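You operate a simulated robot arm through the tools that you are given. There is no shell and no other tool.

Carry out the task below with a simulated robot arm. There is one attempt and no reset: what you move stays moved.

JOB
Put things in order on the top of the green bench. At the end: the black medium rubber bung stands where the red stop pin stood; the brown round brush from the top of the green bench stands where the yellow drain elbow with a hose stub stood; the red stop pin stands where the brown round brush stood; the yellow drain elbow with a hose stub stands where the white valve base stood; the white valve base is in the grey kit tray; whatever was shut is shut again. Leave all else as you found it, and nothing knocked over.

The check looks at the end state, three seconds after you hand in, the way a careful person would. Anything else that was tipped, shoved, dropped, spilled or broken makes it a failure.

ROBOT AND FRAMES
A 6-joint arm with a two-finger gripper, fixed in place. Base frame: the origin is at the foot of the arm, x ahead of it, y to its left, z up; the work surface is at about z = 0. Readings come in m, rad, newtons and seconds.
With the tool pointing down near the work surface it reaches from about 0.24 to 0.62 m from the base axis. Its first joint turns from -1.152 to 1.152 rad. Payload 1.37 kg.
Tool frame: the origin (TCP) lies between the finger pads and is the grasp point; the fingertips stand 0.022 m ahead of it; z points along the fingers, y is the line along which they close. The gripper opens to 0.092 m; its body begins 0.065 m behind the TCP.
Orientation is that of the tool frame in the base frame, as a unit quaternion [x, y, z, w]. With the fingers straight down and closing along the base's y, the tool's x points along the base's -x, its y along +y and its z along -z.

CONTROLS
- The arm moves only by the tool servo_tool. Its argument "rows" is a list of rows, each an object of numbers (a shift or turn left out is 0, a gripper value left out holds the last): "tx", "ty", "tz": the shift along the base's x, y, z in units of 40 mm (1.0 is 40 mm); "ax", "ay", "az": the turn, a rotation vector about the base's x, y, z in units of 4 degrees (1.0 is 4 degrees); "jaw": the gripper command, from -1 (fully open) to 1 (shut), values between in proportion. In form: [{"tx": .., "ty": .., "tz": .., "ax": .., "ay": .., "az": .., "jaw": ..}, ...]. A call has 1 to 20 rows; each row shifts and turns the commanded pose from where the row before left it. A call with a number of a shift or a turn outside -1 to 1 is refused whole. Each row takes 0.2 s and may step no farther than 0.05 m and 0.15 rad from the row before; otherwise, or with a gripper value out of range, the whole call is refused. A pose out of reach is approached as far as the arm can. The call stops where the force on the tool passes 40 N (or 10 N more than at its start, if that is more) or the arm is blocked; 0.2 s more then pass. Each finger travels about 0.0599 m/s and halts on what it meets, pressing with about 25 N; the grip force reading is that of the motor and also rises with nothing between the fingers. The clock runs only during rows and for 0.2 s after the last one: add rows that do not move to give the fingers time. It gives the time, the measured TCP pose, the force on the tool (base axes), the opening and the grip force at its end, in the units of the frame above (readings bear some noise), with the torque about the TCP (base axes, N m) and any sound that the robot's microphone picked up.
- Cameras (640 x 400 px; columns grow to the right, rows downward): "scene" is fixed at [0.0457, -0.4475, 0.5768]; the picture's right is [0.64, -0.77, 0.00], its down [-0.49, -0.41, -0.77] and it looks along [0.59, 0.49, -0.64] (base axes); focal length 309 px, centre (320, 200). "wrist" rides on the gripper at [0.071, 0.019, -0.102] in the tool frame; the picture's right is [-0.26, 0.97, 0.00], its down [-0.75, -0.20, -0.63] and it looks along [-0.60, -0.16, 0.78] (tool axes); focal length 280 px, centre (320, 200). There is no depth. A picture from a camera that has moved, and an enlarged one, comes with that camera's place and axes in the base frame and with its lens.
- snapshot(camera): a new picture of that camera. No time passes.
- close_up(camera, box): a new picture of the part [left, top, right, bottom] of that camera's present view, enlarged. No time passes.
- job_done(): hands the job in; it is judged then, once.

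Nothing tells you positions but the pictures and the camera data. Unless the task says otherwise, let go and move clear before handing in.

The tools are called after "Emit:" by a JSON object that holds its "method" and its "body". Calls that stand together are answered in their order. servo_tool: Moves the arm, as the interface text tells. Its arguments: {"type":"object","properties":{"rows":{"type":"array","items":{"type":"object","properties":{"tx":{"type":"number"},"ty":{"type":"number"},"tz":{"type":"number"},"ax":{"type":"number"},"ay":{"type":"number"},"az":{"type":"number"},"jaw":{"type":"number"}}}}},"required":["rows"]} The other tools are called the same way: snapshot (camera) takes a picture; close_up (camera, box) takes an enlarged picture of a part of a camera's view; job_done () hands the job in.

At the start:

```text
t: 0.0
ee_pos: [0.3384, -0.1912, 0.3289]
tcp_rot: [0.0, 1.0, 0.0, 0.0]
contact_force: [-0.2, -1.1, -0.4]
moment: [0.01, 0.0, 0.01]
gripper_width: 0.092
finger_force: 0.0
```

scene: 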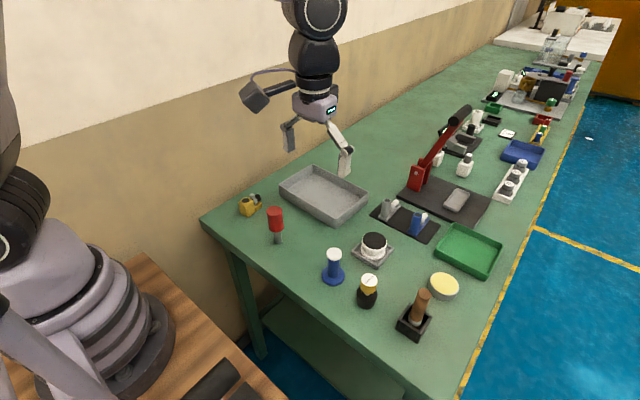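
wrist: 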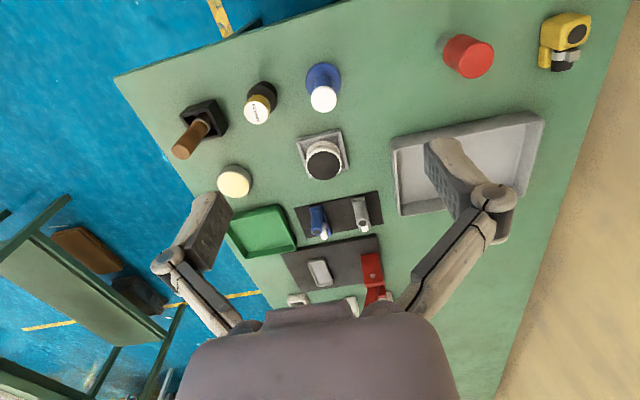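

I see a green bench with a yellow elbow, a red pin, a grey tray, a valve base (white, with something black on top?), a blue/white item, a black/yellow item, a brown brush in a black holder, a round yellow/cream item, and more. I'll take close looks before moving.

Emit:
{"method": "close_up", "body": {"camera": "scene", "box": [220, 160, 380, 260]}}

Emit:
{"method": "close_up", "body": {"camera": "scene", "box": [310, 220, 470, 350]}}

Emit:
{"method": "close_up", "body": {"camera": "scene", "box": [360, 90, 560, 280]}}

Emit:
{"method": "close_up", "body": {"camera": "wrist", "box": [120, 40, 400, 220]}}

Emit:
{"method": "close_up", "body": {"camera": "wrist", "box": [380, 0, 620, 150]}}

```text
4.00 times, centred on (300, 210) of scene
camera zoom: at [0.0457, -0.4475, 0.5768], right [0.64, -0.77, 0.0], down [-0.49, -0.41, -0.77], along [0.59, 0.49, -0.64], focal length 1235 px, centre (400, 160)
```

zoom: 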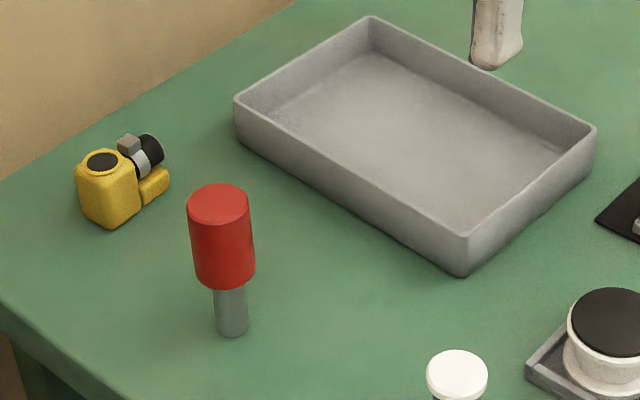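

```text
3.08 times, centred on (390, 285) of scene
camera zoom: at [0.0457, -0.4475, 0.5768], right [0.64, -0.77, 0.0], down [-0.49, -0.41, -0.77], along [0.59, 0.49, -0.64], focal length 950 px, centre (105, -62)
```

zoom: 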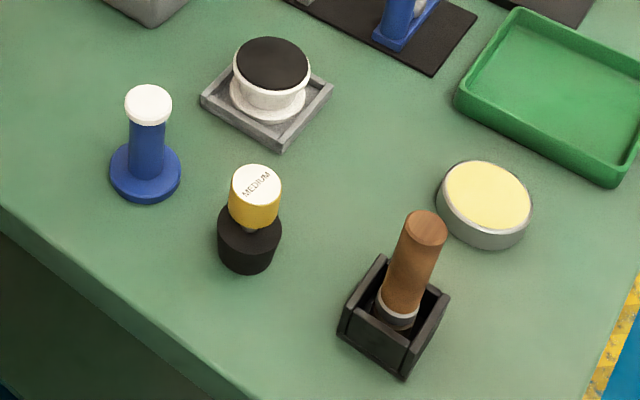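

```text
2.11 times, centred on (460, 185) of scene
camera zoom: at [0.0457, -0.4475, 0.5768], right [0.64, -0.77, 0.0], down [-0.49, -0.41, -0.77], along [0.59, 0.49, -0.64], focal length 650 px, centre (25, 232)
```

zoom: 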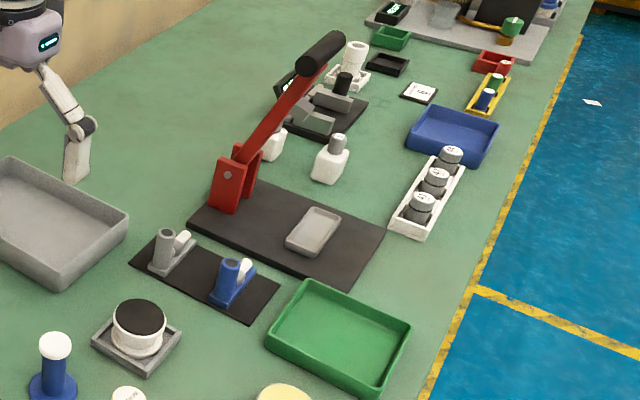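

```text
2.22 times, centred on (260, 130) of wrist
camera zoom: at [0.2676, -0.1733, 0.4314], right [0.26, 0.97, 0.0], down [0.75, -0.2, 0.63], along [0.6, -0.16, -0.78], focal length 623 px, centre (453, 356)
```

zoom: 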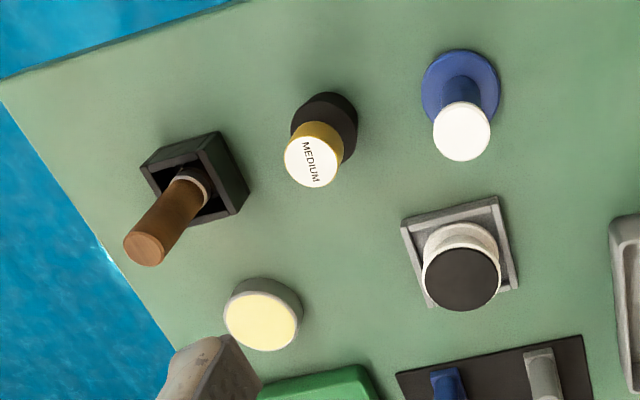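

```text
2.67 times, centred on (500, 75) of wrist
camera zoom: at [0.2676, -0.1733, 0.4314], right [0.26, 0.97, 0.0], down [0.75, -0.2, 0.63], along [0.6, -0.16, -0.78], focal length 748 px, centre (-160, 533)
```

zoom: 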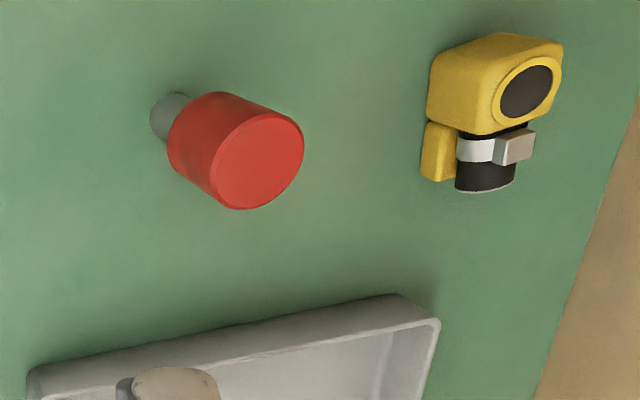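

The bench top appears to lie at z≈0. By my estimate the valve base is at about (0.504,-0.232), the pin at (0.384,-0.029), the elbow at (0.41,0.114), the bung at (0.382,-0.293) and the brush holder at (0.394,-0.395). I'll lower the wrist camera to look at the valve base more closely before touching anything.

Emit:
{"method": "servo_tool", "body": {"rows": [{"tx": 0.32, "ty": -0.05, "tz": -0.86, "jaw": -1}, {"tx": 0.32, "ty": -0.05, "tz": -0.86}, {"tx": 0.32, "ty": -0.05, "tz": -0.86}, {"tx": 0.32, "ty": -0.05, "tz": -0.86}, {}]}}

Emit:
{"method": "snapshot", "body": {"camera": "wrist"}}

Emit:
{"method": "close_up", "body": {"camera": "wrist", "box": [220, 60, 460, 210]}}

Emit:
{"method": "snapshot", "body": {"camera": "scene"}}

```text
t: 1.2
ee_pos: [0.3888, -0.1997, 0.1907]
tcp_rot: [0.001, 1.0, 0.0, -0.001]
contact_force: [-0.7, -0.9, -0.5]
moment: [-0.01, -0.01, -0.02]
gripper_width: 0.0919
finger_force: 0.1
```

```text
taken
camera wrist: at [0.3188, -0.1812, 0.2937], right [0.26, 0.97, 0.0], down [0.75, -0.2, 0.63], along [0.6, -0.16, -0.78], focal length 280 px, centre (320, 200)
```

wrist: 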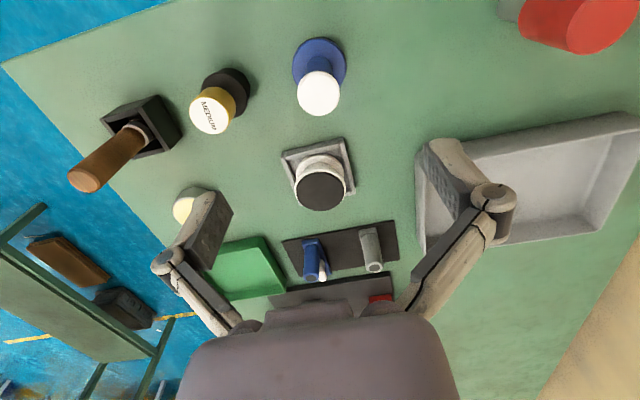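

```text
2.67 times, centred on (340, 135) of wrist
camera zoom: at [0.3188, -0.1812, 0.2937], right [0.26, 0.97, 0.0], down [0.75, -0.2, 0.63], along [0.6, -0.16, -0.78], focal length 748 px, centre (267, 373)
```

zoom: 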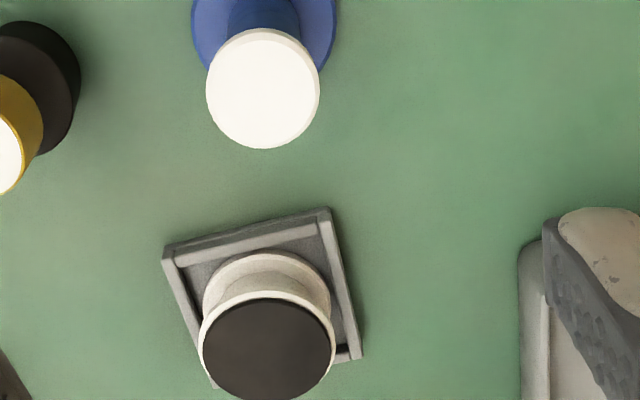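

```text
taken
```

scene: 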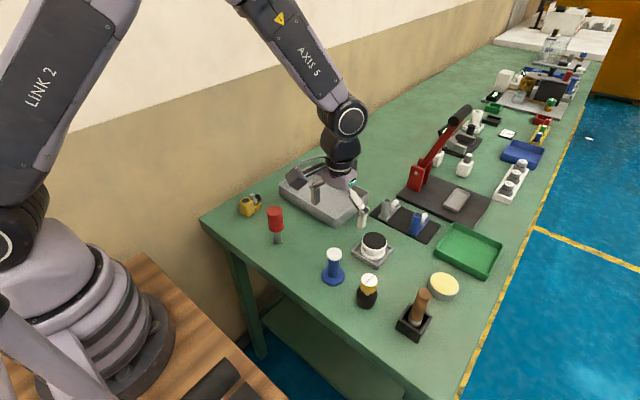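

The valve base sits in a square grey nest centred near (0.498,-0.229), with sides along the base axes. I'll zoom in from both cameras to see its shape and the other items.

Emit:
{"method": "close_up", "body": {"camera": "scene", "box": [340, 220, 404, 270]}}

Emit:
{"method": "close_up", "body": {"camera": "scene", "box": [230, 185, 278, 223]}}

Emit:
{"method": "close_up", "body": {"camera": "scene", "box": [385, 280, 449, 345]}}

Emit:
{"method": "close_up", "body": {"camera": "scene", "box": [345, 265, 393, 313]}}

Emit:
{"method": "close_up", "body": {"camera": "wrist", "box": [60, 60, 220, 200]}}

```text
8.00 times, centred on (372, 245) of scene
camera zoom: at [0.0457, -0.4475, 0.5768], right [0.64, -0.77, 0.0], down [-0.49, -0.41, -0.77], along [0.59, 0.49, -0.64], focal length 2470 px, centre (-96, -160)
```

zoom: 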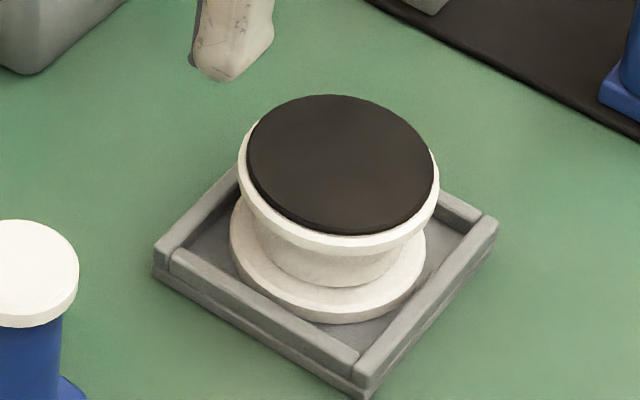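

```text
10.53 times, centred on (254, 204) of scene
camera zoom: at [0.0457, -0.4475, 0.5768], right [0.64, -0.77, 0.0], down [-0.49, -0.41, -0.77], along [0.59, 0.49, -0.64], focal length 3250 px, centre (1015, 158)
```

zoom: 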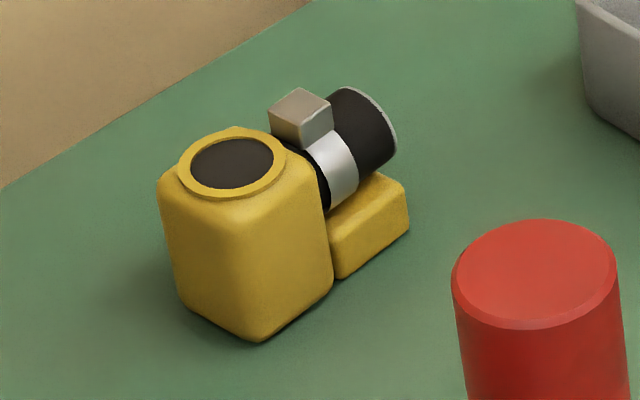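

```text
6.15 times, centred on (417, 312) of scene
camera zoom: at [0.0457, -0.4475, 0.5768], right [0.64, -0.77, 0.0], down [-0.49, -0.41, -0.77], along [0.59, 0.49, -0.64], focal length 1900 px, centre (-277, -492)
```

zoom: 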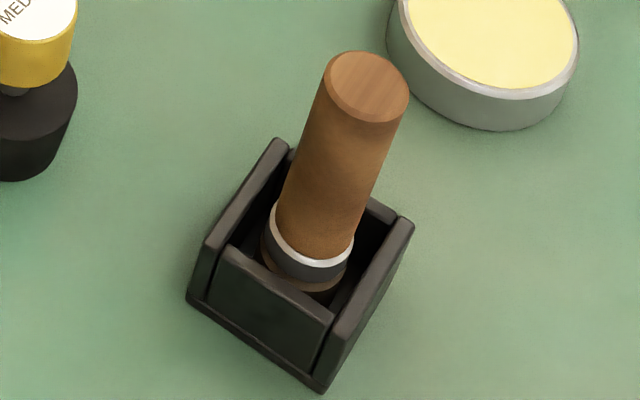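

```text
8.33 times, centred on (369, 289) of scene
camera zoom: at [0.0457, -0.4475, 0.5768], right [0.64, -0.77, 0.0], down [-0.49, -0.41, -0.77], along [0.59, 0.49, -0.64], focal length 2573 px, centre (-88, -542)
```

zoom: 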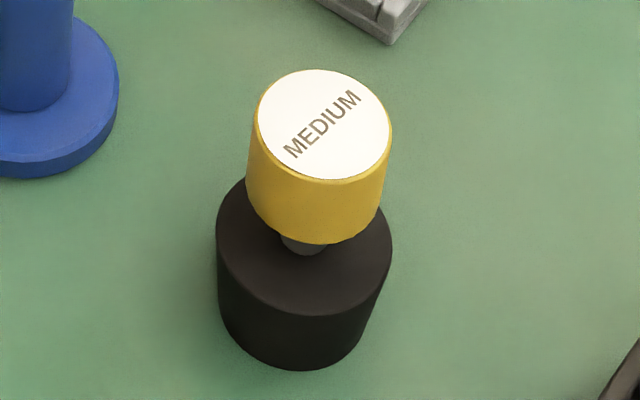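

```text
2.86 times, centred on (140, 130) of wrist
camera zoom: at [0.3188, -0.1812, 0.2937], right [0.26, 0.97, 0.0], down [0.75, -0.2, 0.63], along [0.6, -0.16, -0.78], focal length 801 px, centre (834, 400)
```

zoom: 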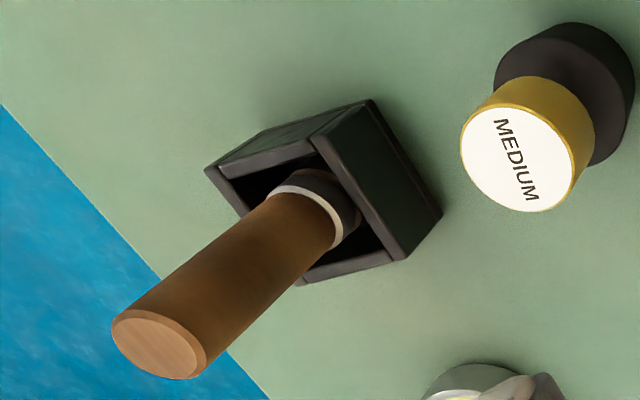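

Everything near is now clear: spool-shaped valve base, yellow block elbow whose hose points +x, brush in an open black box, and the bung with its yellow handle. I'll hover over the valve base at about (0.500,-0.230) and check alignment.

Emit:
{"method": "servo_tool", "body": {"rows": [{"tx": 0.695, "ty": -0.19, "tz": -0.3}, {"tx": 0.695, "ty": -0.19, "tz": -0.3}, {"tx": 0.695, "ty": -0.19, "tz": -0.3}, {"tx": 0.695, "ty": -0.19, "tz": -0.3}, {}]}}

Emit:
{"method": "snapshot", "body": {"camera": "wrist"}}

Emit:
{"method": "snapshot", "body": {"camera": "scene"}}

```text
t: 2.4
ee_pos: [0.5011, -0.2299, 0.1451]
tcp_rot: [-0.001, 1.0, 0.0, 0.0]
contact_force: [-0.9, 0.3, -0.1]
moment: [0.02, 0.0, 0.0]
gripper_width: 0.092
finger_force: 0.1
```

```text
taken
camera wrist: at [0.4306, -0.212, 0.2463], right [0.26, 0.97, 0.0], down [0.75, -0.2, 0.63], along [0.6, -0.16, -0.78], focal length 280 px, centre (320, 200)
```

wrist: 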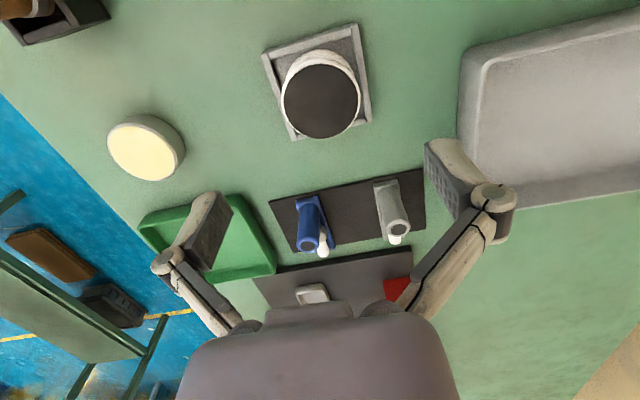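

```text
taken
```

scene: 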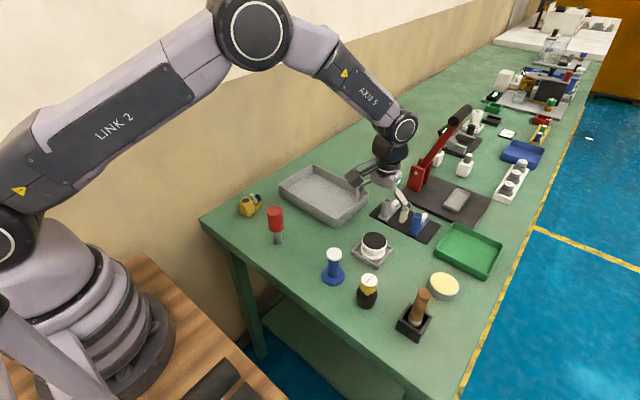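

Emit:
{"method": "close_up", "body": {"camera": "wrist", "box": [240, 10, 400, 150]}}

Emit:
{"method": "close_up", "body": {"camera": "scene", "box": [330, 150, 450, 270]}}

```text
2.86 times, centred on (320, 80) of wrist
camera zoom: at [0.4306, -0.212, 0.2463], right [0.26, 0.97, 0.0], down [0.75, -0.2, 0.63], along [0.6, -0.16, -0.78], focal length 801 px, centre (320, 543)
```

zoom: 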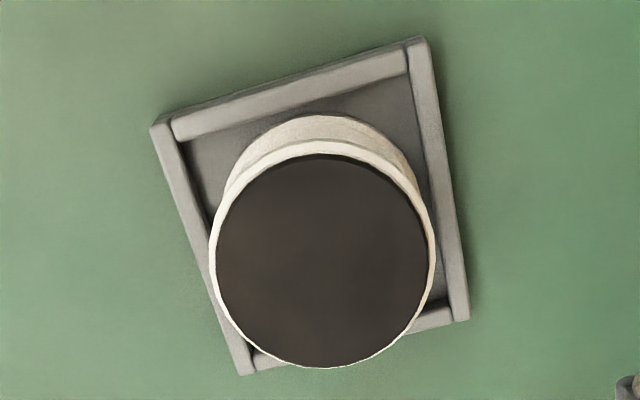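

```text
3.33 times, centred on (390, 210) of scene
camera zoom: at [0.0457, -0.4475, 0.5768], right [0.64, -0.77, 0.0], down [-0.49, -0.41, -0.77], along [0.59, 0.49, -0.64], focal length 1029 px, centre (87, 167)
```

zoom: 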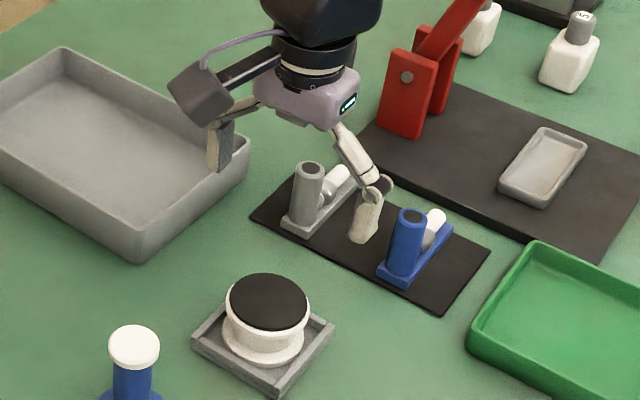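

Alignment is good: the valve base centre is at about (0.500,-0.230), directly under the tool. I'll lower to grip just its upper rim and close.

Emit:
{"method": "servo_tool", "body": {"rows": [{"tx": -0.02, "tz": -0.64}, {"tz": -0.64}, {"tz": -0.64}, {"tz": -0.64}, {}]}}

Emit:
{"method": "close_up", "body": {"camera": "scene", "box": [330, 200, 420, 275]}}

Emit:
{"method": "snapshot", "body": {"camera": "wrist"}}

```text
t: 3.6
ee_pos: [0.4992, -0.2298, 0.0406]
tcp_rot: [0.001, 1.0, -0.001, 0.001]
contact_force: [0.0, 0.3, 0.7]
moment: [-0.02, 0.02, 0.02]
gripper_width: 0.0925
finger_force: 0.1
```

```text
5.33 times, centred on (375, 238) of scene
camera zoom: at [0.0457, -0.4475, 0.5768], right [0.64, -0.77, 0.0], down [-0.49, -0.41, -0.77], along [0.59, 0.49, -0.64], focal length 1646 px, centre (27, 0)
```

zoom: 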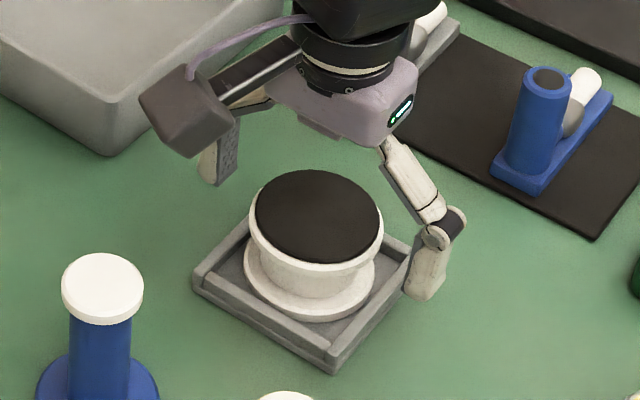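

```text
taken
camera wrist: at [0.4295, -0.2117, 0.1431], right [0.26, 0.97, 0.0], down [0.75, -0.2, 0.63], along [0.6, -0.16, -0.78], focal length 280 px, centre (320, 200)
```

wrist: 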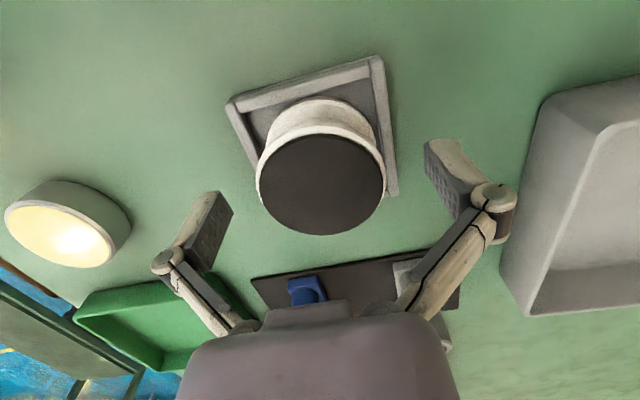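

Emit:
{"method": "servo_tool", "body": {"rows": [{"jaw": 1}, {"jaw": 1}, {"jaw": 1}, {"jaw": 1}]}}

Emit:
{"method": "close_up", "body": {"camera": "scene", "box": [330, 200, 420, 275]}}

Emit:
{"method": "snapshot", "body": {"camera": "wrist"}}

```text
t: 4.6
ee_pos: [0.4995, -0.2314, 0.0418]
tcp_rot: [0.0, 1.0, 0.0, 0.0]
contact_force: [-1.6, 2.5, 6.2]
moment: [0.02, 0.05, -0.04]
gripper_width: 0.0566
finger_force: 24.8
```

```text
5.33 times, centred on (375, 238) of scene
camera zoom: at [0.0457, -0.4475, 0.5768], right [0.64, -0.77, 0.0], down [-0.49, -0.41, -0.77], along [0.59, 0.49, -0.64], focal length 1646 px, centre (27, 0)
```

zoom: 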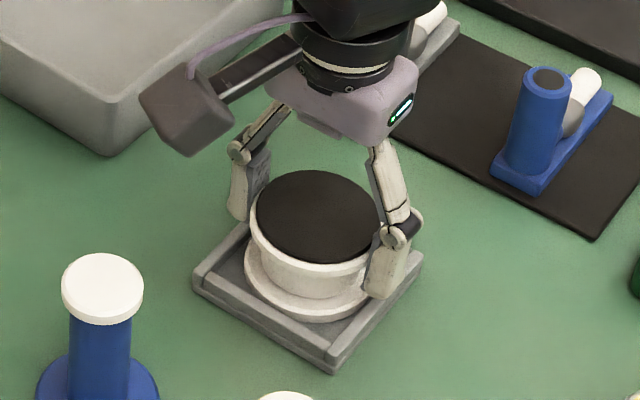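

```text
taken
camera wrist: at [0.4296, -0.2117, 0.1437], right [0.26, 0.97, 0.0], down [0.75, -0.2, 0.63], along [0.6, -0.16, -0.78], focal length 280 px, centre (320, 200)
```

wrist: 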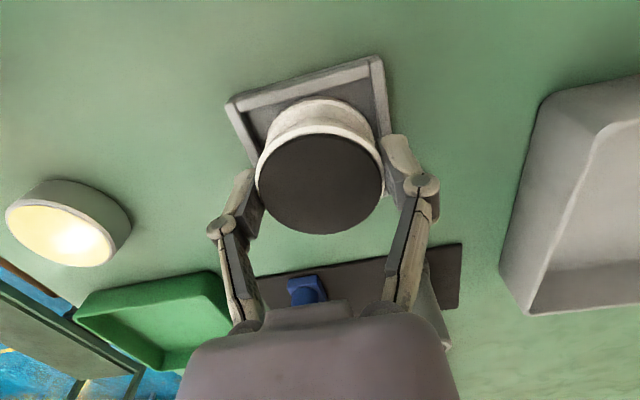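

Gripped at 57 mm opening. I'll lift straight up slowly and check that only the valve base comes.

Emit:
{"method": "servo_tool", "body": {"rows": [{"tz": 0.25}, {"tz": 0.25}, {"tz": 0.5}, {}]}}

Emit:
{"method": "close_up", "body": {"camera": "scene", "box": [330, 180, 420, 275]}}

Emit:
{"method": "snapshot", "body": {"camera": "wrist"}}

```text
t: 5.6
ee_pos: [0.4998, -0.2308, 0.0804]
tcp_rot: [0.0, 1.0, -0.001, 0.0]
contact_force: [0.3, -0.4, -1.1]
moment: [-0.03, 0.03, 0.0]
gripper_width: 0.057
finger_force: 25.1
```

```text
4.21 times, centred on (375, 228) of scene
camera zoom: at [0.0457, -0.4475, 0.5768], right [0.64, -0.77, 0.0], down [-0.49, -0.41, -0.77], along [0.59, 0.49, -0.64], focal length 1300 px, centre (88, 84)
```

zoom: 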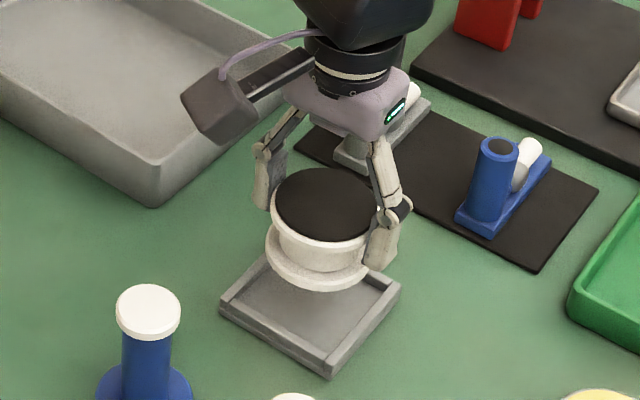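

```text
taken
camera wrist: at [0.4292, -0.2115, 0.1834], right [0.26, 0.97, 0.0], down [0.75, -0.2, 0.62], along [0.6, -0.16, -0.78], focal length 280 px, centre (320, 200)
```

wrist: 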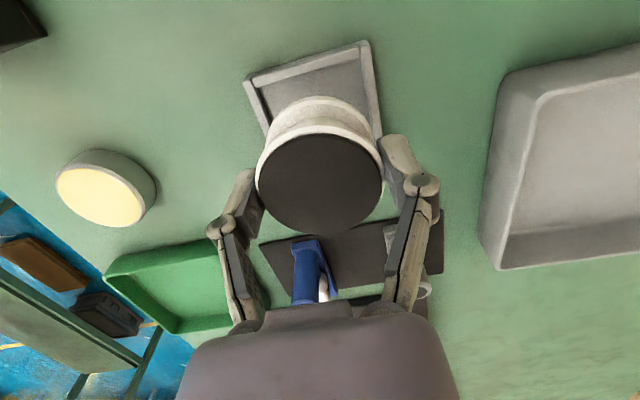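

The valve base is held level and the nest stayed put. I'll raise it and carry it over the grey tray at about (0.572,-0.02).

Emit:
{"method": "servo_tool", "body": {"rows": [{"tz": 0.7}, {"tz": 0.7}, {"tx": 0.35, "ty": 0.9}, {"tx": 0.35, "ty": 0.9}, {"tx": 0.35, "ty": 0.9}, {"tx": 0.35, "ty": 0.9}, {"tx": 0.35, "ty": 0.9}, {"ty": 0.6}, {}]}}

Emit:
{"method": "snapshot", "body": {"camera": "wrist"}}

Emit:
{"method": "close_up", "body": {"camera": "scene", "box": [260, 110, 420, 240]}}

```text
t: 7.6
ee_pos: [0.5694, -0.0248, 0.1361]
tcp_rot: [0.0, 1.0, 0.0, 0.001]
contact_force: [0.8, 0.3, -1.9]
moment: [0.03, -0.01, 0.0]
gripper_width: 0.057
finger_force: 25.1
```

```text
taken
camera wrist: at [0.4997, -0.007, 0.2383], right [0.26, 0.97, 0.0], down [0.75, -0.2, 0.63], along [0.6, -0.16, -0.78], focal length 280 px, centre (320, 200)
```

wrist: 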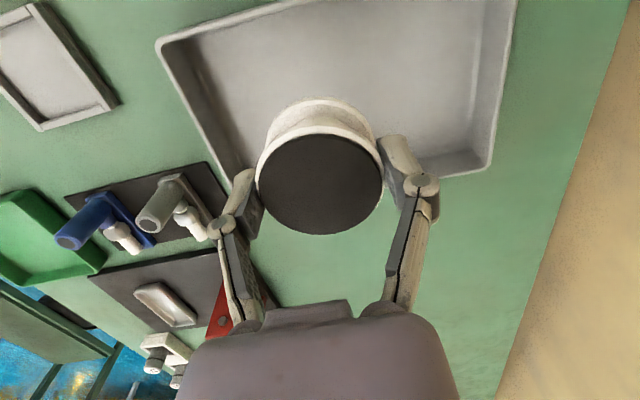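

```text
3.08 times, centred on (340, 175) of scene
camera zoom: at [0.0458, -0.4475, 0.5768], right [0.64, -0.77, 0.0], down [-0.49, -0.41, -0.77], along [0.59, 0.49, -0.64], focal length 950 px, centre (258, 277)
```

zoom: 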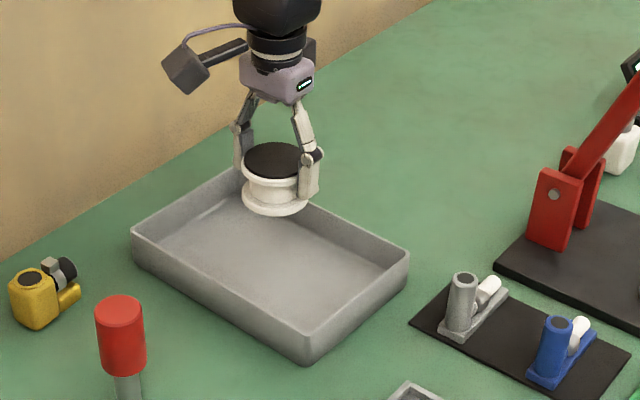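

Over the tray now, well inside the rim. I'll lower gently toward the tray floor.

Emit:
{"method": "servo_tool", "body": {"rows": [{"tx": 0.1, "tz": -0.7}, {"tz": -0.7}, {"tz": -0.5}, {"tz": -0.2}, {}]}}

Emit:
{"method": "close_up", "body": {"camera": "scene", "box": [270, 130, 390, 230]}}

```text
t: 8.8
ee_pos: [0.5723, -0.0275, 0.0533]
tcp_rot: [0.0, 1.0, -0.001, -0.001]
contact_force: [0.2, -0.8, -2.5]
moment: [-0.03, -0.02, 0.01]
gripper_width: 0.0567
finger_force: 25.5
```

```text
4.00 times, centred on (330, 180) of scene
camera zoom: at [0.0457, -0.4475, 0.5768], right [0.64, -0.77, 0.0], down [-0.49, -0.41, -0.77], along [0.59, 0.49, -0.64], focal length 1235 px, centre (280, 280)
```

zoom: 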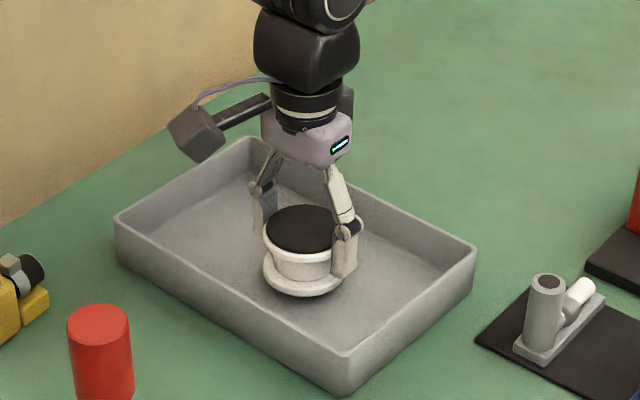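

Emit:
{"method": "servo_tool", "body": {"rows": [{"tz": -0.12}, {"tz": -0.08}, {}]}}

```text
t: 9.6
ee_pos: [0.5724, -0.0271, 0.044]
tcp_rot: [0.001, 1.0, 0.0, 0.0]
contact_force: [0.2, 0.9, -2.5]
moment: [0.02, 0.02, 0.0]
gripper_width: 0.0569
finger_force: 25.5
```

Emit:
{"method": "servo_tool", "body": {"rows": [{"tz": -0.04}, {"tz": -0.03}, {}]}}

```text
t: 10.4
ee_pos: [0.5731, -0.0257, 0.0425]
tcp_rot: [0.0, 1.0, 0.0, 0.0]
contact_force: [0.4, -1.0, -3.1]
moment: [0.0, 0.03, 0.01]
gripper_width: 0.0567
finger_force: 24.7
```

Emit:
{"method": "servo_tool", "body": {"rows": [{"tz": -0.03}, {"tz": -0.03}, {}]}}

Emit:
{"method": "close_up", "body": {"camera": "scene", "box": [310, 170, 370, 220]}}

```text
t: 11.2
ee_pos: [0.5736, -0.0257, 0.0402]
tcp_rot: [-0.001, 1.0, 0.0, 0.002]
contact_force: [-4.8, -0.2, 15.4]
moment: [0.01, 0.05, -0.01]
gripper_width: 0.057
finger_force: 25.0
```

```text
8.00 times, centred on (340, 195) of scene
camera zoom: at [0.0456, -0.4475, 0.5768], right [0.64, -0.77, 0.0], down [-0.49, -0.41, -0.77], along [0.59, 0.49, -0.64], focal length 2470 px, centre (160, 240)
```

zoom: 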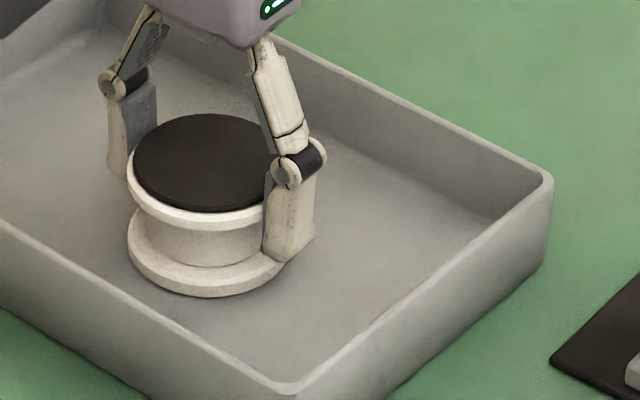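

Firm contact with the tray floor. I'll ease off slightly, open the fingers, and rise.

Emit:
{"method": "servo_tool", "body": {"rows": [{"tz": 0.02}, {"jaw": 0.0}, {"jaw": -0.5}, {"jaw": -0.8}, {}, {"tz": 0.5}, {"tz": 0.8}, {"tz": 0.8}, {}]}}

Emit:
{"method": "close_up", "body": {"camera": "scene", "box": [270, 130, 390, 230]}}

Emit:
{"method": "snapshot", "body": {"camera": "wrist"}}

```text
t: 13.2
ee_pos: [0.5747, -0.026, 0.1258]
tcp_rot: [0.0, 1.0, -0.001, -0.001]
contact_force: [-0.4, -0.4, 0.9]
moment: [-0.05, -0.04, 0.01]
gripper_width: 0.0827
finger_force: 0.0
```

```text
4.00 times, centred on (330, 180) of scene
camera zoom: at [0.0457, -0.4475, 0.5768], right [0.64, -0.77, 0.0], down [-0.49, -0.41, -0.77], along [0.59, 0.49, -0.64], focal length 1235 px, centre (280, 280)
```

zoom: 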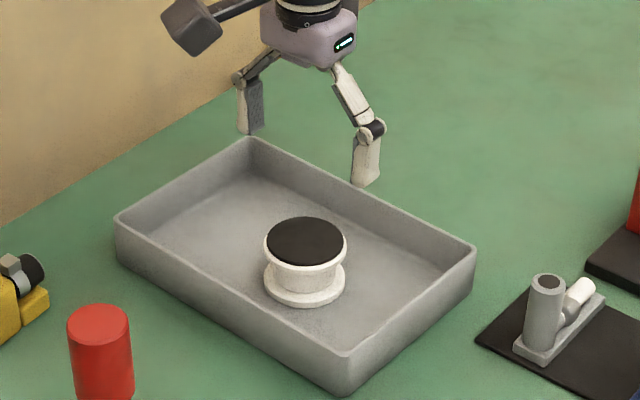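

```text
taken
camera wrist: at [0.5037, -0.0075, 0.2278], right [0.26, 0.97, 0.0], down [0.75, -0.2, 0.63], along [0.6, -0.16, -0.78], focal length 280 px, centre (320, 200)
```

wrist: 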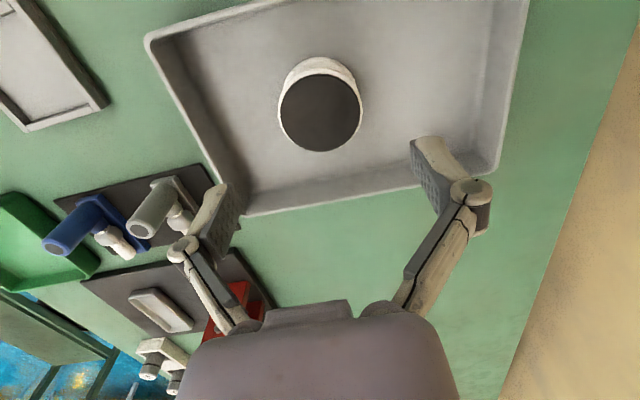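

The valve base stands in the kit tray. Next I'll move the camera to look at the yellow elbow near (0.41,0.114).

Emit:
{"method": "servo_tool", "body": {"rows": [{"tz": 1.0, "jaw": -1}, {"tx": -0.875, "ty": 0.55}, {"tx": -0.875, "ty": 0.55}, {"tx": -0.875, "ty": 0.55}, {"tx": -0.875, "ty": 0.55}, {"tx": -0.875, "ty": 0.55}, {"tx": -0.875, "ty": 0.55}, {"tx": -0.875, "ty": 0.55}, {}]}}

Emit:
{"method": "snapshot", "body": {"camera": "wrist"}}

Emit:
{"method": "snapshot", "body": {"camera": "scene"}}

```text
t: 15.2
ee_pos: [0.3279, 0.128, 0.1641]
tcp_rot: [0.001, 1.0, -0.001, 0.0]
contact_force: [-0.3, 0.9, -0.2]
moment: [-0.05, 0.0, -0.02]
gripper_width: 0.0921
finger_force: 0.0
```

```text
taken
camera wrist: at [0.2578, 0.146, 0.267], right [0.26, 0.96, 0.0], down [0.75, -0.2, 0.63], along [0.6, -0.16, -0.78], focal length 280 px, centre (320, 200)
```

wrist: 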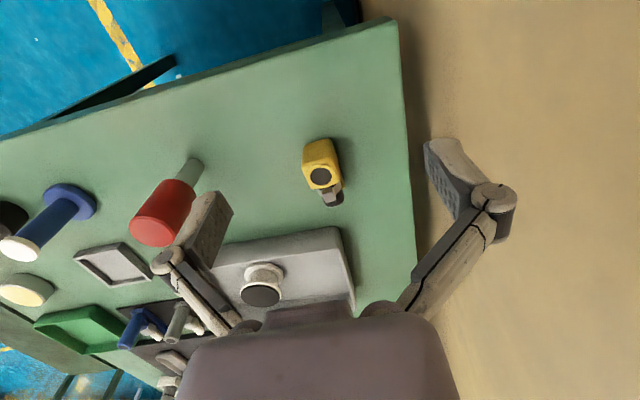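

```text
taken
```

scene: 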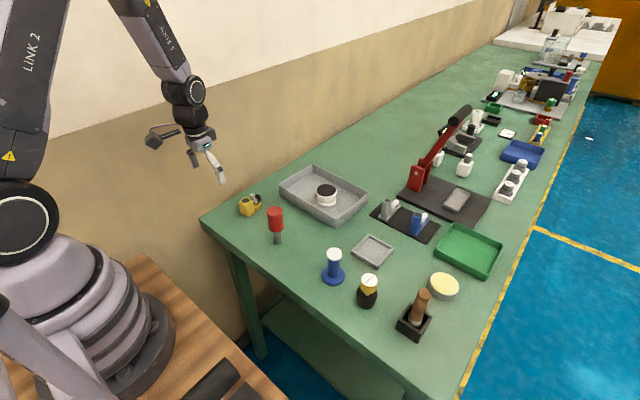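

Emit:
{"method": "close_up", "body": {"camera": "wrist", "box": [280, 120, 376, 220]}}

Emit:
{"method": "close_up", "body": {"camera": "scene", "box": [140, 110, 280, 230]}}

```text
4.00 times, centred on (328, 170) of wrist
camera zoom: at [0.2578, 0.146, 0.267], right [0.26, 0.96, 0.0], down [0.75, -0.2, 0.63], along [0.6, -0.16, -0.78], focal length 1122 px, centre (288, 320)
```

zoom: 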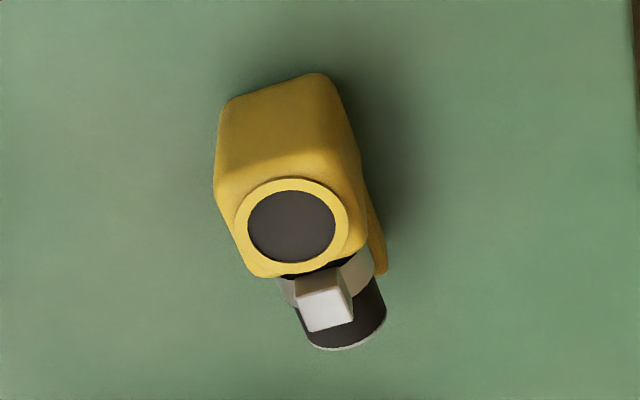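

```text
3.33 times, centred on (210, 170) of scene
camera zoom: at [0.0457, -0.4475, 0.5768], right [0.64, -0.77, 0.0], down [-0.49, -0.41, -0.77], along [0.59, 0.49, -0.64], focal length 1029 px, centre (687, 300)
```

zoom: 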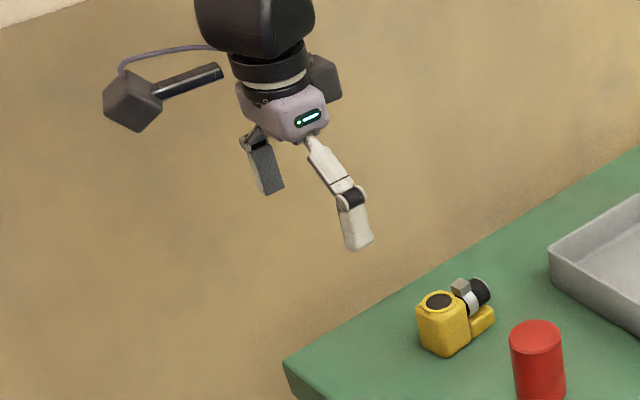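

The elbow body is at about (0.402,0.1075), roughly 30 mm wide in y, and its hose and foot extend toward +x. The wall is near y≈0.2, so I'll open the fingers only partway and hover over it.

Emit:
{"method": "servo_tool", "body": {"rows": [{"tx": 0.617, "ty": -0.17, "tz": -0.367, "jaw": -0.35}, {"tx": 0.617, "ty": -0.17, "tz": -0.367}, {"tx": 0.617, "ty": -0.17, "tz": -0.367}, {}, {}]}}

Emit:
{"method": "snapshot", "body": {"camera": "wrist"}}

Emit:
{"method": "close_up", "body": {"camera": "wrist", "box": [260, 40, 380, 160]}}

Emit:
{"method": "close_up", "body": {"camera": "scene", "box": [200, 120, 320, 230]}}

```text
t: 16.4
ee_pos: [0.4028, 0.1068, 0.1202]
tcp_rot: [0.0, 1.0, 0.0, 0.0]
contact_force: [0.2, -0.3, 0.4]
moment: [0.01, -0.05, -0.02]
gripper_width: 0.0621
finger_force: 0.0
```

```text
taken
camera wrist: at [0.3323, 0.1259, 0.2229], right [0.26, 0.97, 0.0], down [0.75, -0.2, 0.63], along [0.6, -0.16, -0.78], focal length 280 px, centre (320, 200)
```

wrist: 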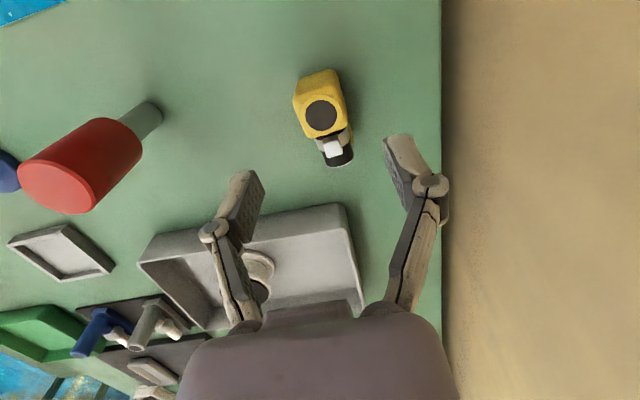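

```text
3.33 times, centred on (320, 100) of wrist
camera zoom: at [0.3323, 0.1259, 0.2229], right [0.26, 0.97, 0.0], down [0.75, -0.2, 0.63], along [0.6, -0.16, -0.78], focal length 935 px, centre (320, 533)
```

zoom: 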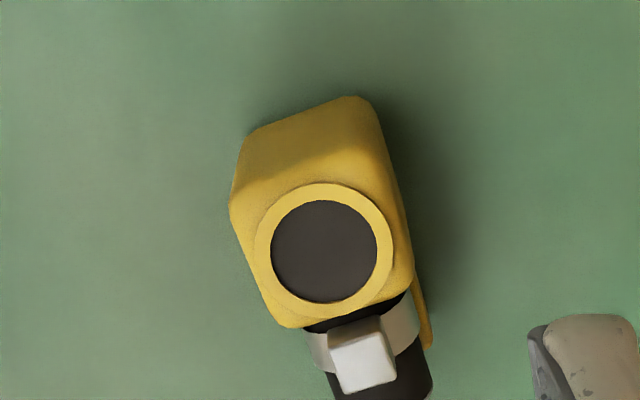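

```text
3.64 times, centred on (260, 175) of scene
camera zoom: at [0.0457, -0.4475, 0.5768], right [0.64, -0.77, 0.0], down [-0.49, -0.41, -0.77], along [0.59, 0.49, -0.64], focal length 1123 px, centre (538, 291)
```

zoom: 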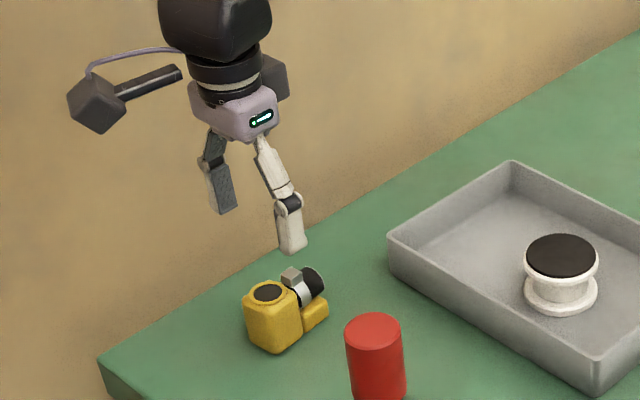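

Tool is aligned over the elbow body within about a millimetre. I'll descend to grip its upper half.

Emit:
{"method": "servo_tool", "body": {"rows": [{"ty": 0.03, "tz": -0.65}, {"tz": -0.65}, {"tz": -0.65}, {}]}}

Emit:
{"method": "snapshot", "body": {"camera": "wrist"}}

Emit:
{"method": "close_up", "body": {"camera": "scene", "box": [215, 140, 305, 230]}}

```text
t: 17.4
ee_pos: [0.4019, 0.1082, 0.0425]
tcp_rot: [0.0, 1.0, 0.0, 0.001]
contact_force: [0.8, -0.2, -0.5]
moment: [0.0, 0.0, 0.0]
gripper_width: 0.062
finger_force: 0.1
```

```text
taken
camera wrist: at [0.3328, 0.1279, 0.145], right [0.26, 0.97, 0.0], down [0.75, -0.2, 0.63], along [0.6, -0.16, -0.78], focal length 280 px, centre (320, 200)
```

wrist: 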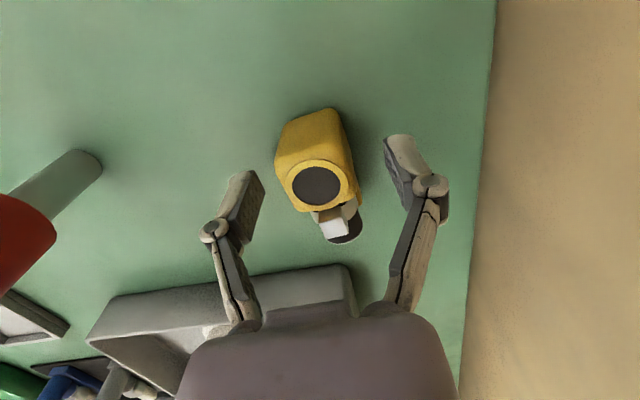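

```text
4.44 times, centred on (260, 185) of scene
camera zoom: at [0.0457, -0.4475, 0.5768], right [0.64, -0.77, 0.0], down [-0.49, -0.41, -0.77], along [0.59, 0.49, -0.64], focal length 1372 px, centre (587, 267)
```

zoom: 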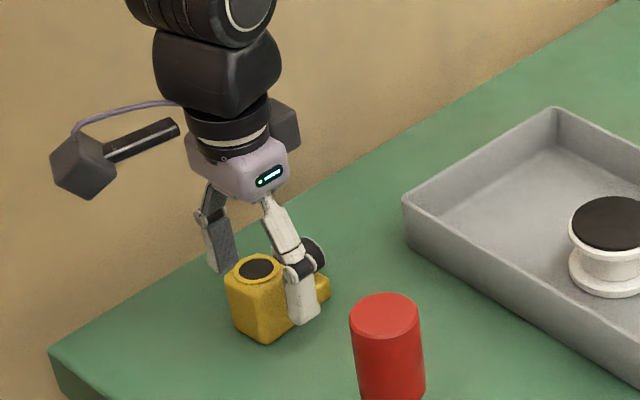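

Emit:
{"method": "servo_tool", "body": {"rows": [{"jaw": 0.2}, {"jaw": 1}, {"jaw": 1}, {"jaw": 1}]}}

Emit:
{"method": "snapshot", "body": {"camera": "wrist"}}

Emit:
{"method": "close_up", "body": {"camera": "scene", "box": [215, 140, 305, 230]}}

```text
t: 18.4
ee_pos: [0.404, 0.1097, 0.0421]
tcp_rot: [0.0, 1.0, 0.0, 0.0]
contact_force: [0.1, 1.0, 1.1]
moment: [0.02, -0.05, 0.04]
gripper_width: 0.0309
finger_force: 24.9
```

```text
taken
camera wrist: at [0.3328, 0.1279, 0.1453], right [0.26, 0.97, 0.0], down [0.75, -0.2, 0.63], along [0.6, -0.16, -0.78], focal length 280 px, centre (320, 200)
```

wrist: 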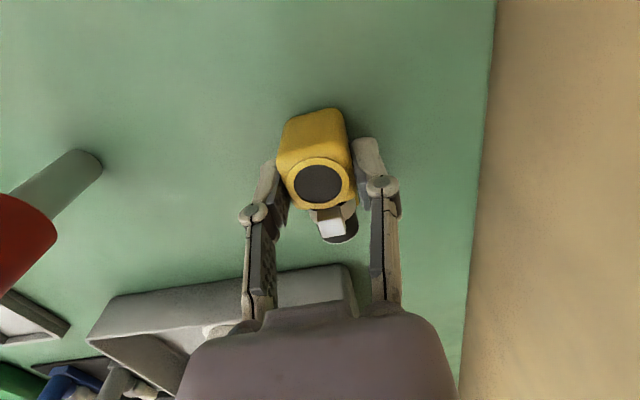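

```text
4.44 times, centred on (260, 185) of scene
camera zoom: at [0.0457, -0.4475, 0.5768], right [0.64, -0.77, 0.0], down [-0.49, -0.41, -0.77], along [0.59, 0.49, -0.64], focal length 1372 px, centre (587, 267)
```

zoom: 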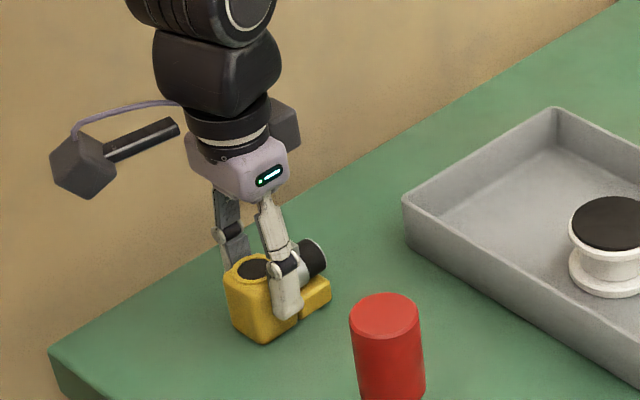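

Gripped at 31 mm. Lifting and checking the elbow's length before placing it in the nest.

Emit:
{"method": "servo_tool", "body": {"rows": [{"tz": 0.3}, {"tz": 0.8}, {"tz": 0.95}, {"tz": 0.95}, {}]}}

Emit:
{"method": "snapshot", "body": {"camera": "wrist"}}

Emit:
{"method": "close_up", "body": {"camera": "scene", "box": [200, 100, 290, 190]}}

```text
t: 19.6
ee_pos: [0.403, 0.1083, 0.1631]
tcp_rot: [0.0, 1.0, 0.001, 0.0]
contact_force: [0.4, 0.2, -0.8]
moment: [0.0, 0.01, 0.03]
gripper_width: 0.0312
finger_force: 24.6
```

```text
taken
camera wrist: at [0.3328, 0.1276, 0.2646], right [0.26, 0.97, 0.0], down [0.75, -0.2, 0.62], along [0.6, -0.16, -0.78], focal length 280 px, centre (320, 200)
```

wrist: 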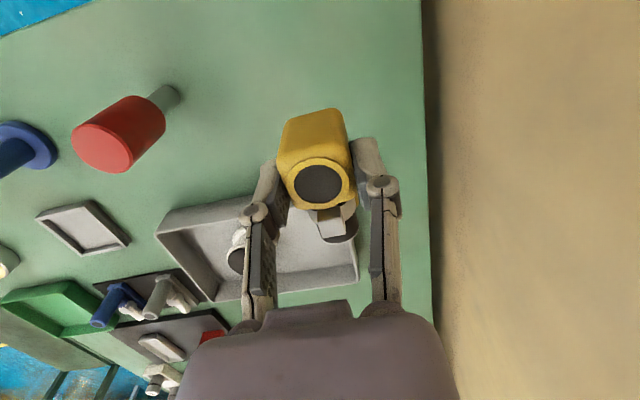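

```text
4.44 times, centred on (245, 145) of scene
camera zoom: at [0.0457, -0.4475, 0.5768], right [0.64, -0.77, 0.0], down [-0.49, -0.41, -0.77], along [0.59, 0.49, -0.64], focal length 1372 px, centre (653, 444)
```

zoom: 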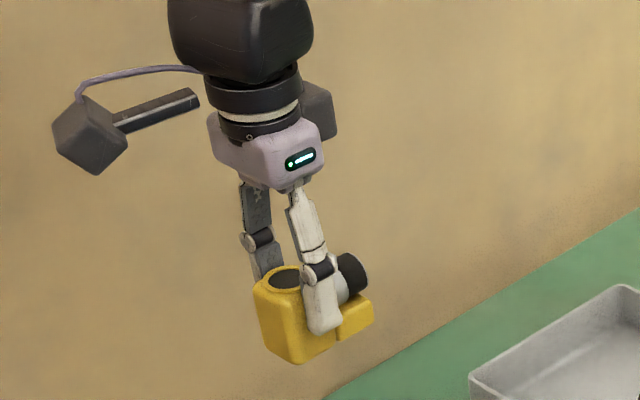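

Emit:
{"method": "close_up", "body": {"camera": "wrist", "box": [250, 90, 390, 250]}}

Emit:
{"method": "close_up", "body": {"camera": "scene", "box": [225, 145, 265, 185]}}

```text
2.50 times, centred on (320, 170) of wrist
camera zoom: at [0.3328, 0.1276, 0.2646], right [0.26, 0.97, 0.0], down [0.75, -0.2, 0.62], along [0.6, -0.16, -0.78], focal length 701 px, centre (320, 275)
```

zoom: 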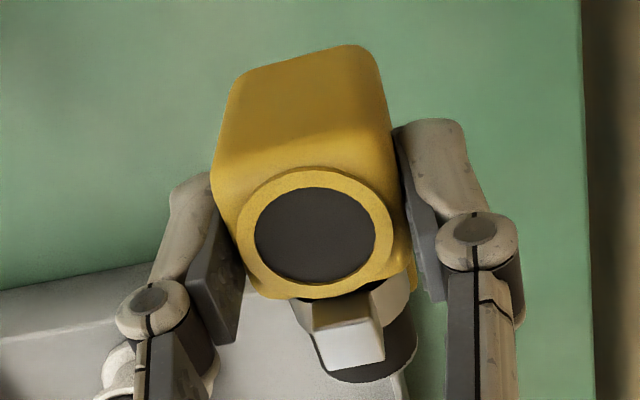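

```text
10.00 times, centred on (245, 165) of scene
camera zoom: at [0.0457, -0.4475, 0.5768], right [0.64, -0.77, 0.0], down [-0.49, -0.41, -0.77], along [0.59, 0.49, -0.64], focal length 3087 px, centre (1070, 550)
```

zoom: 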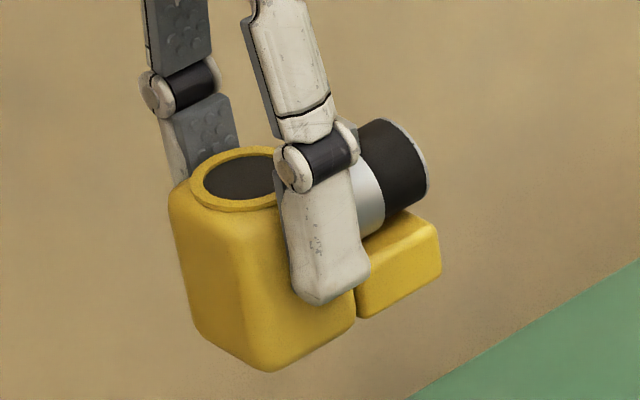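

The elbow is level in the grip. It is about 57 mm long against a nest interior of about 64 mm, so it fits. I'll carry it over the nest, aiming to centre the whole elbow there.

Emit:
{"method": "servo_tool", "body": {"rows": [{"tx": 0.236, "ty": -0.939}, {"tx": 0.236, "ty": -0.939}, {"tx": 0.236, "ty": -0.939}, {"tx": 0.236, "ty": -0.939}, {"tx": 0.236, "ty": -0.939}, {"tx": 0.236, "ty": -0.939}, {"tx": 0.236, "ty": -0.939}, {"tx": 0.236, "ty": -0.939}, {"tx": 0.236, "ty": -0.939}, {"tz": -0.7}, {}]}}

Emit:
{"method": "snapshot", "body": {"camera": "wrist"}}

Emit:
{"method": "close_up", "body": {"camera": "scene", "box": [310, 140, 430, 280]}}

```text
t: 22.0
ee_pos: [0.4873, -0.2305, 0.1338]
tcp_rot: [0.0, 1.0, 0.0, 0.0]
contact_force: [0.0, 0.1, -0.6]
moment: [0.01, -0.02, -0.01]
gripper_width: 0.031
finger_force: 25.0
```

```text
taken
camera wrist: at [0.4168, -0.211, 0.2366], right [0.26, 0.97, 0.0], down [0.75, -0.2, 0.63], along [0.6, -0.16, -0.78], focal length 280 px, centre (320, 200)
```

wrist: 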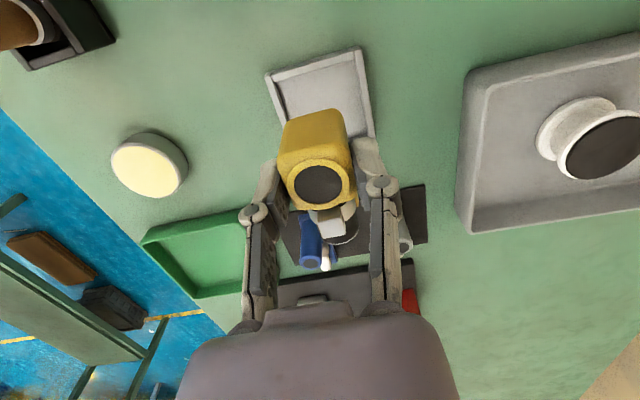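

```text
2.86 times, centred on (370, 210) of scene
camera zoom: at [0.0457, -0.4475, 0.5768], right [0.64, -0.77, 0.0], down [-0.49, -0.41, -0.77], along [0.59, 0.49, -0.64], focal length 882 px, centre (177, 171)
```

zoom: 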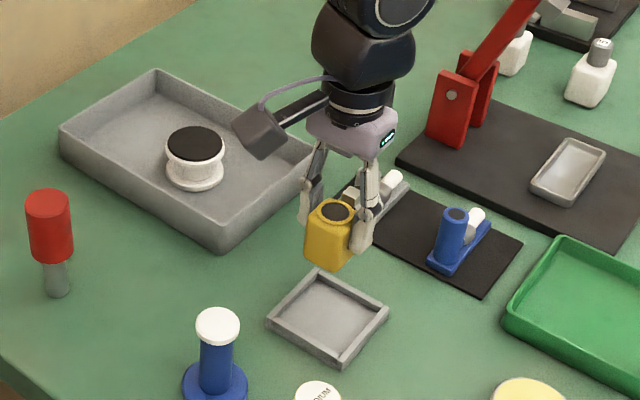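

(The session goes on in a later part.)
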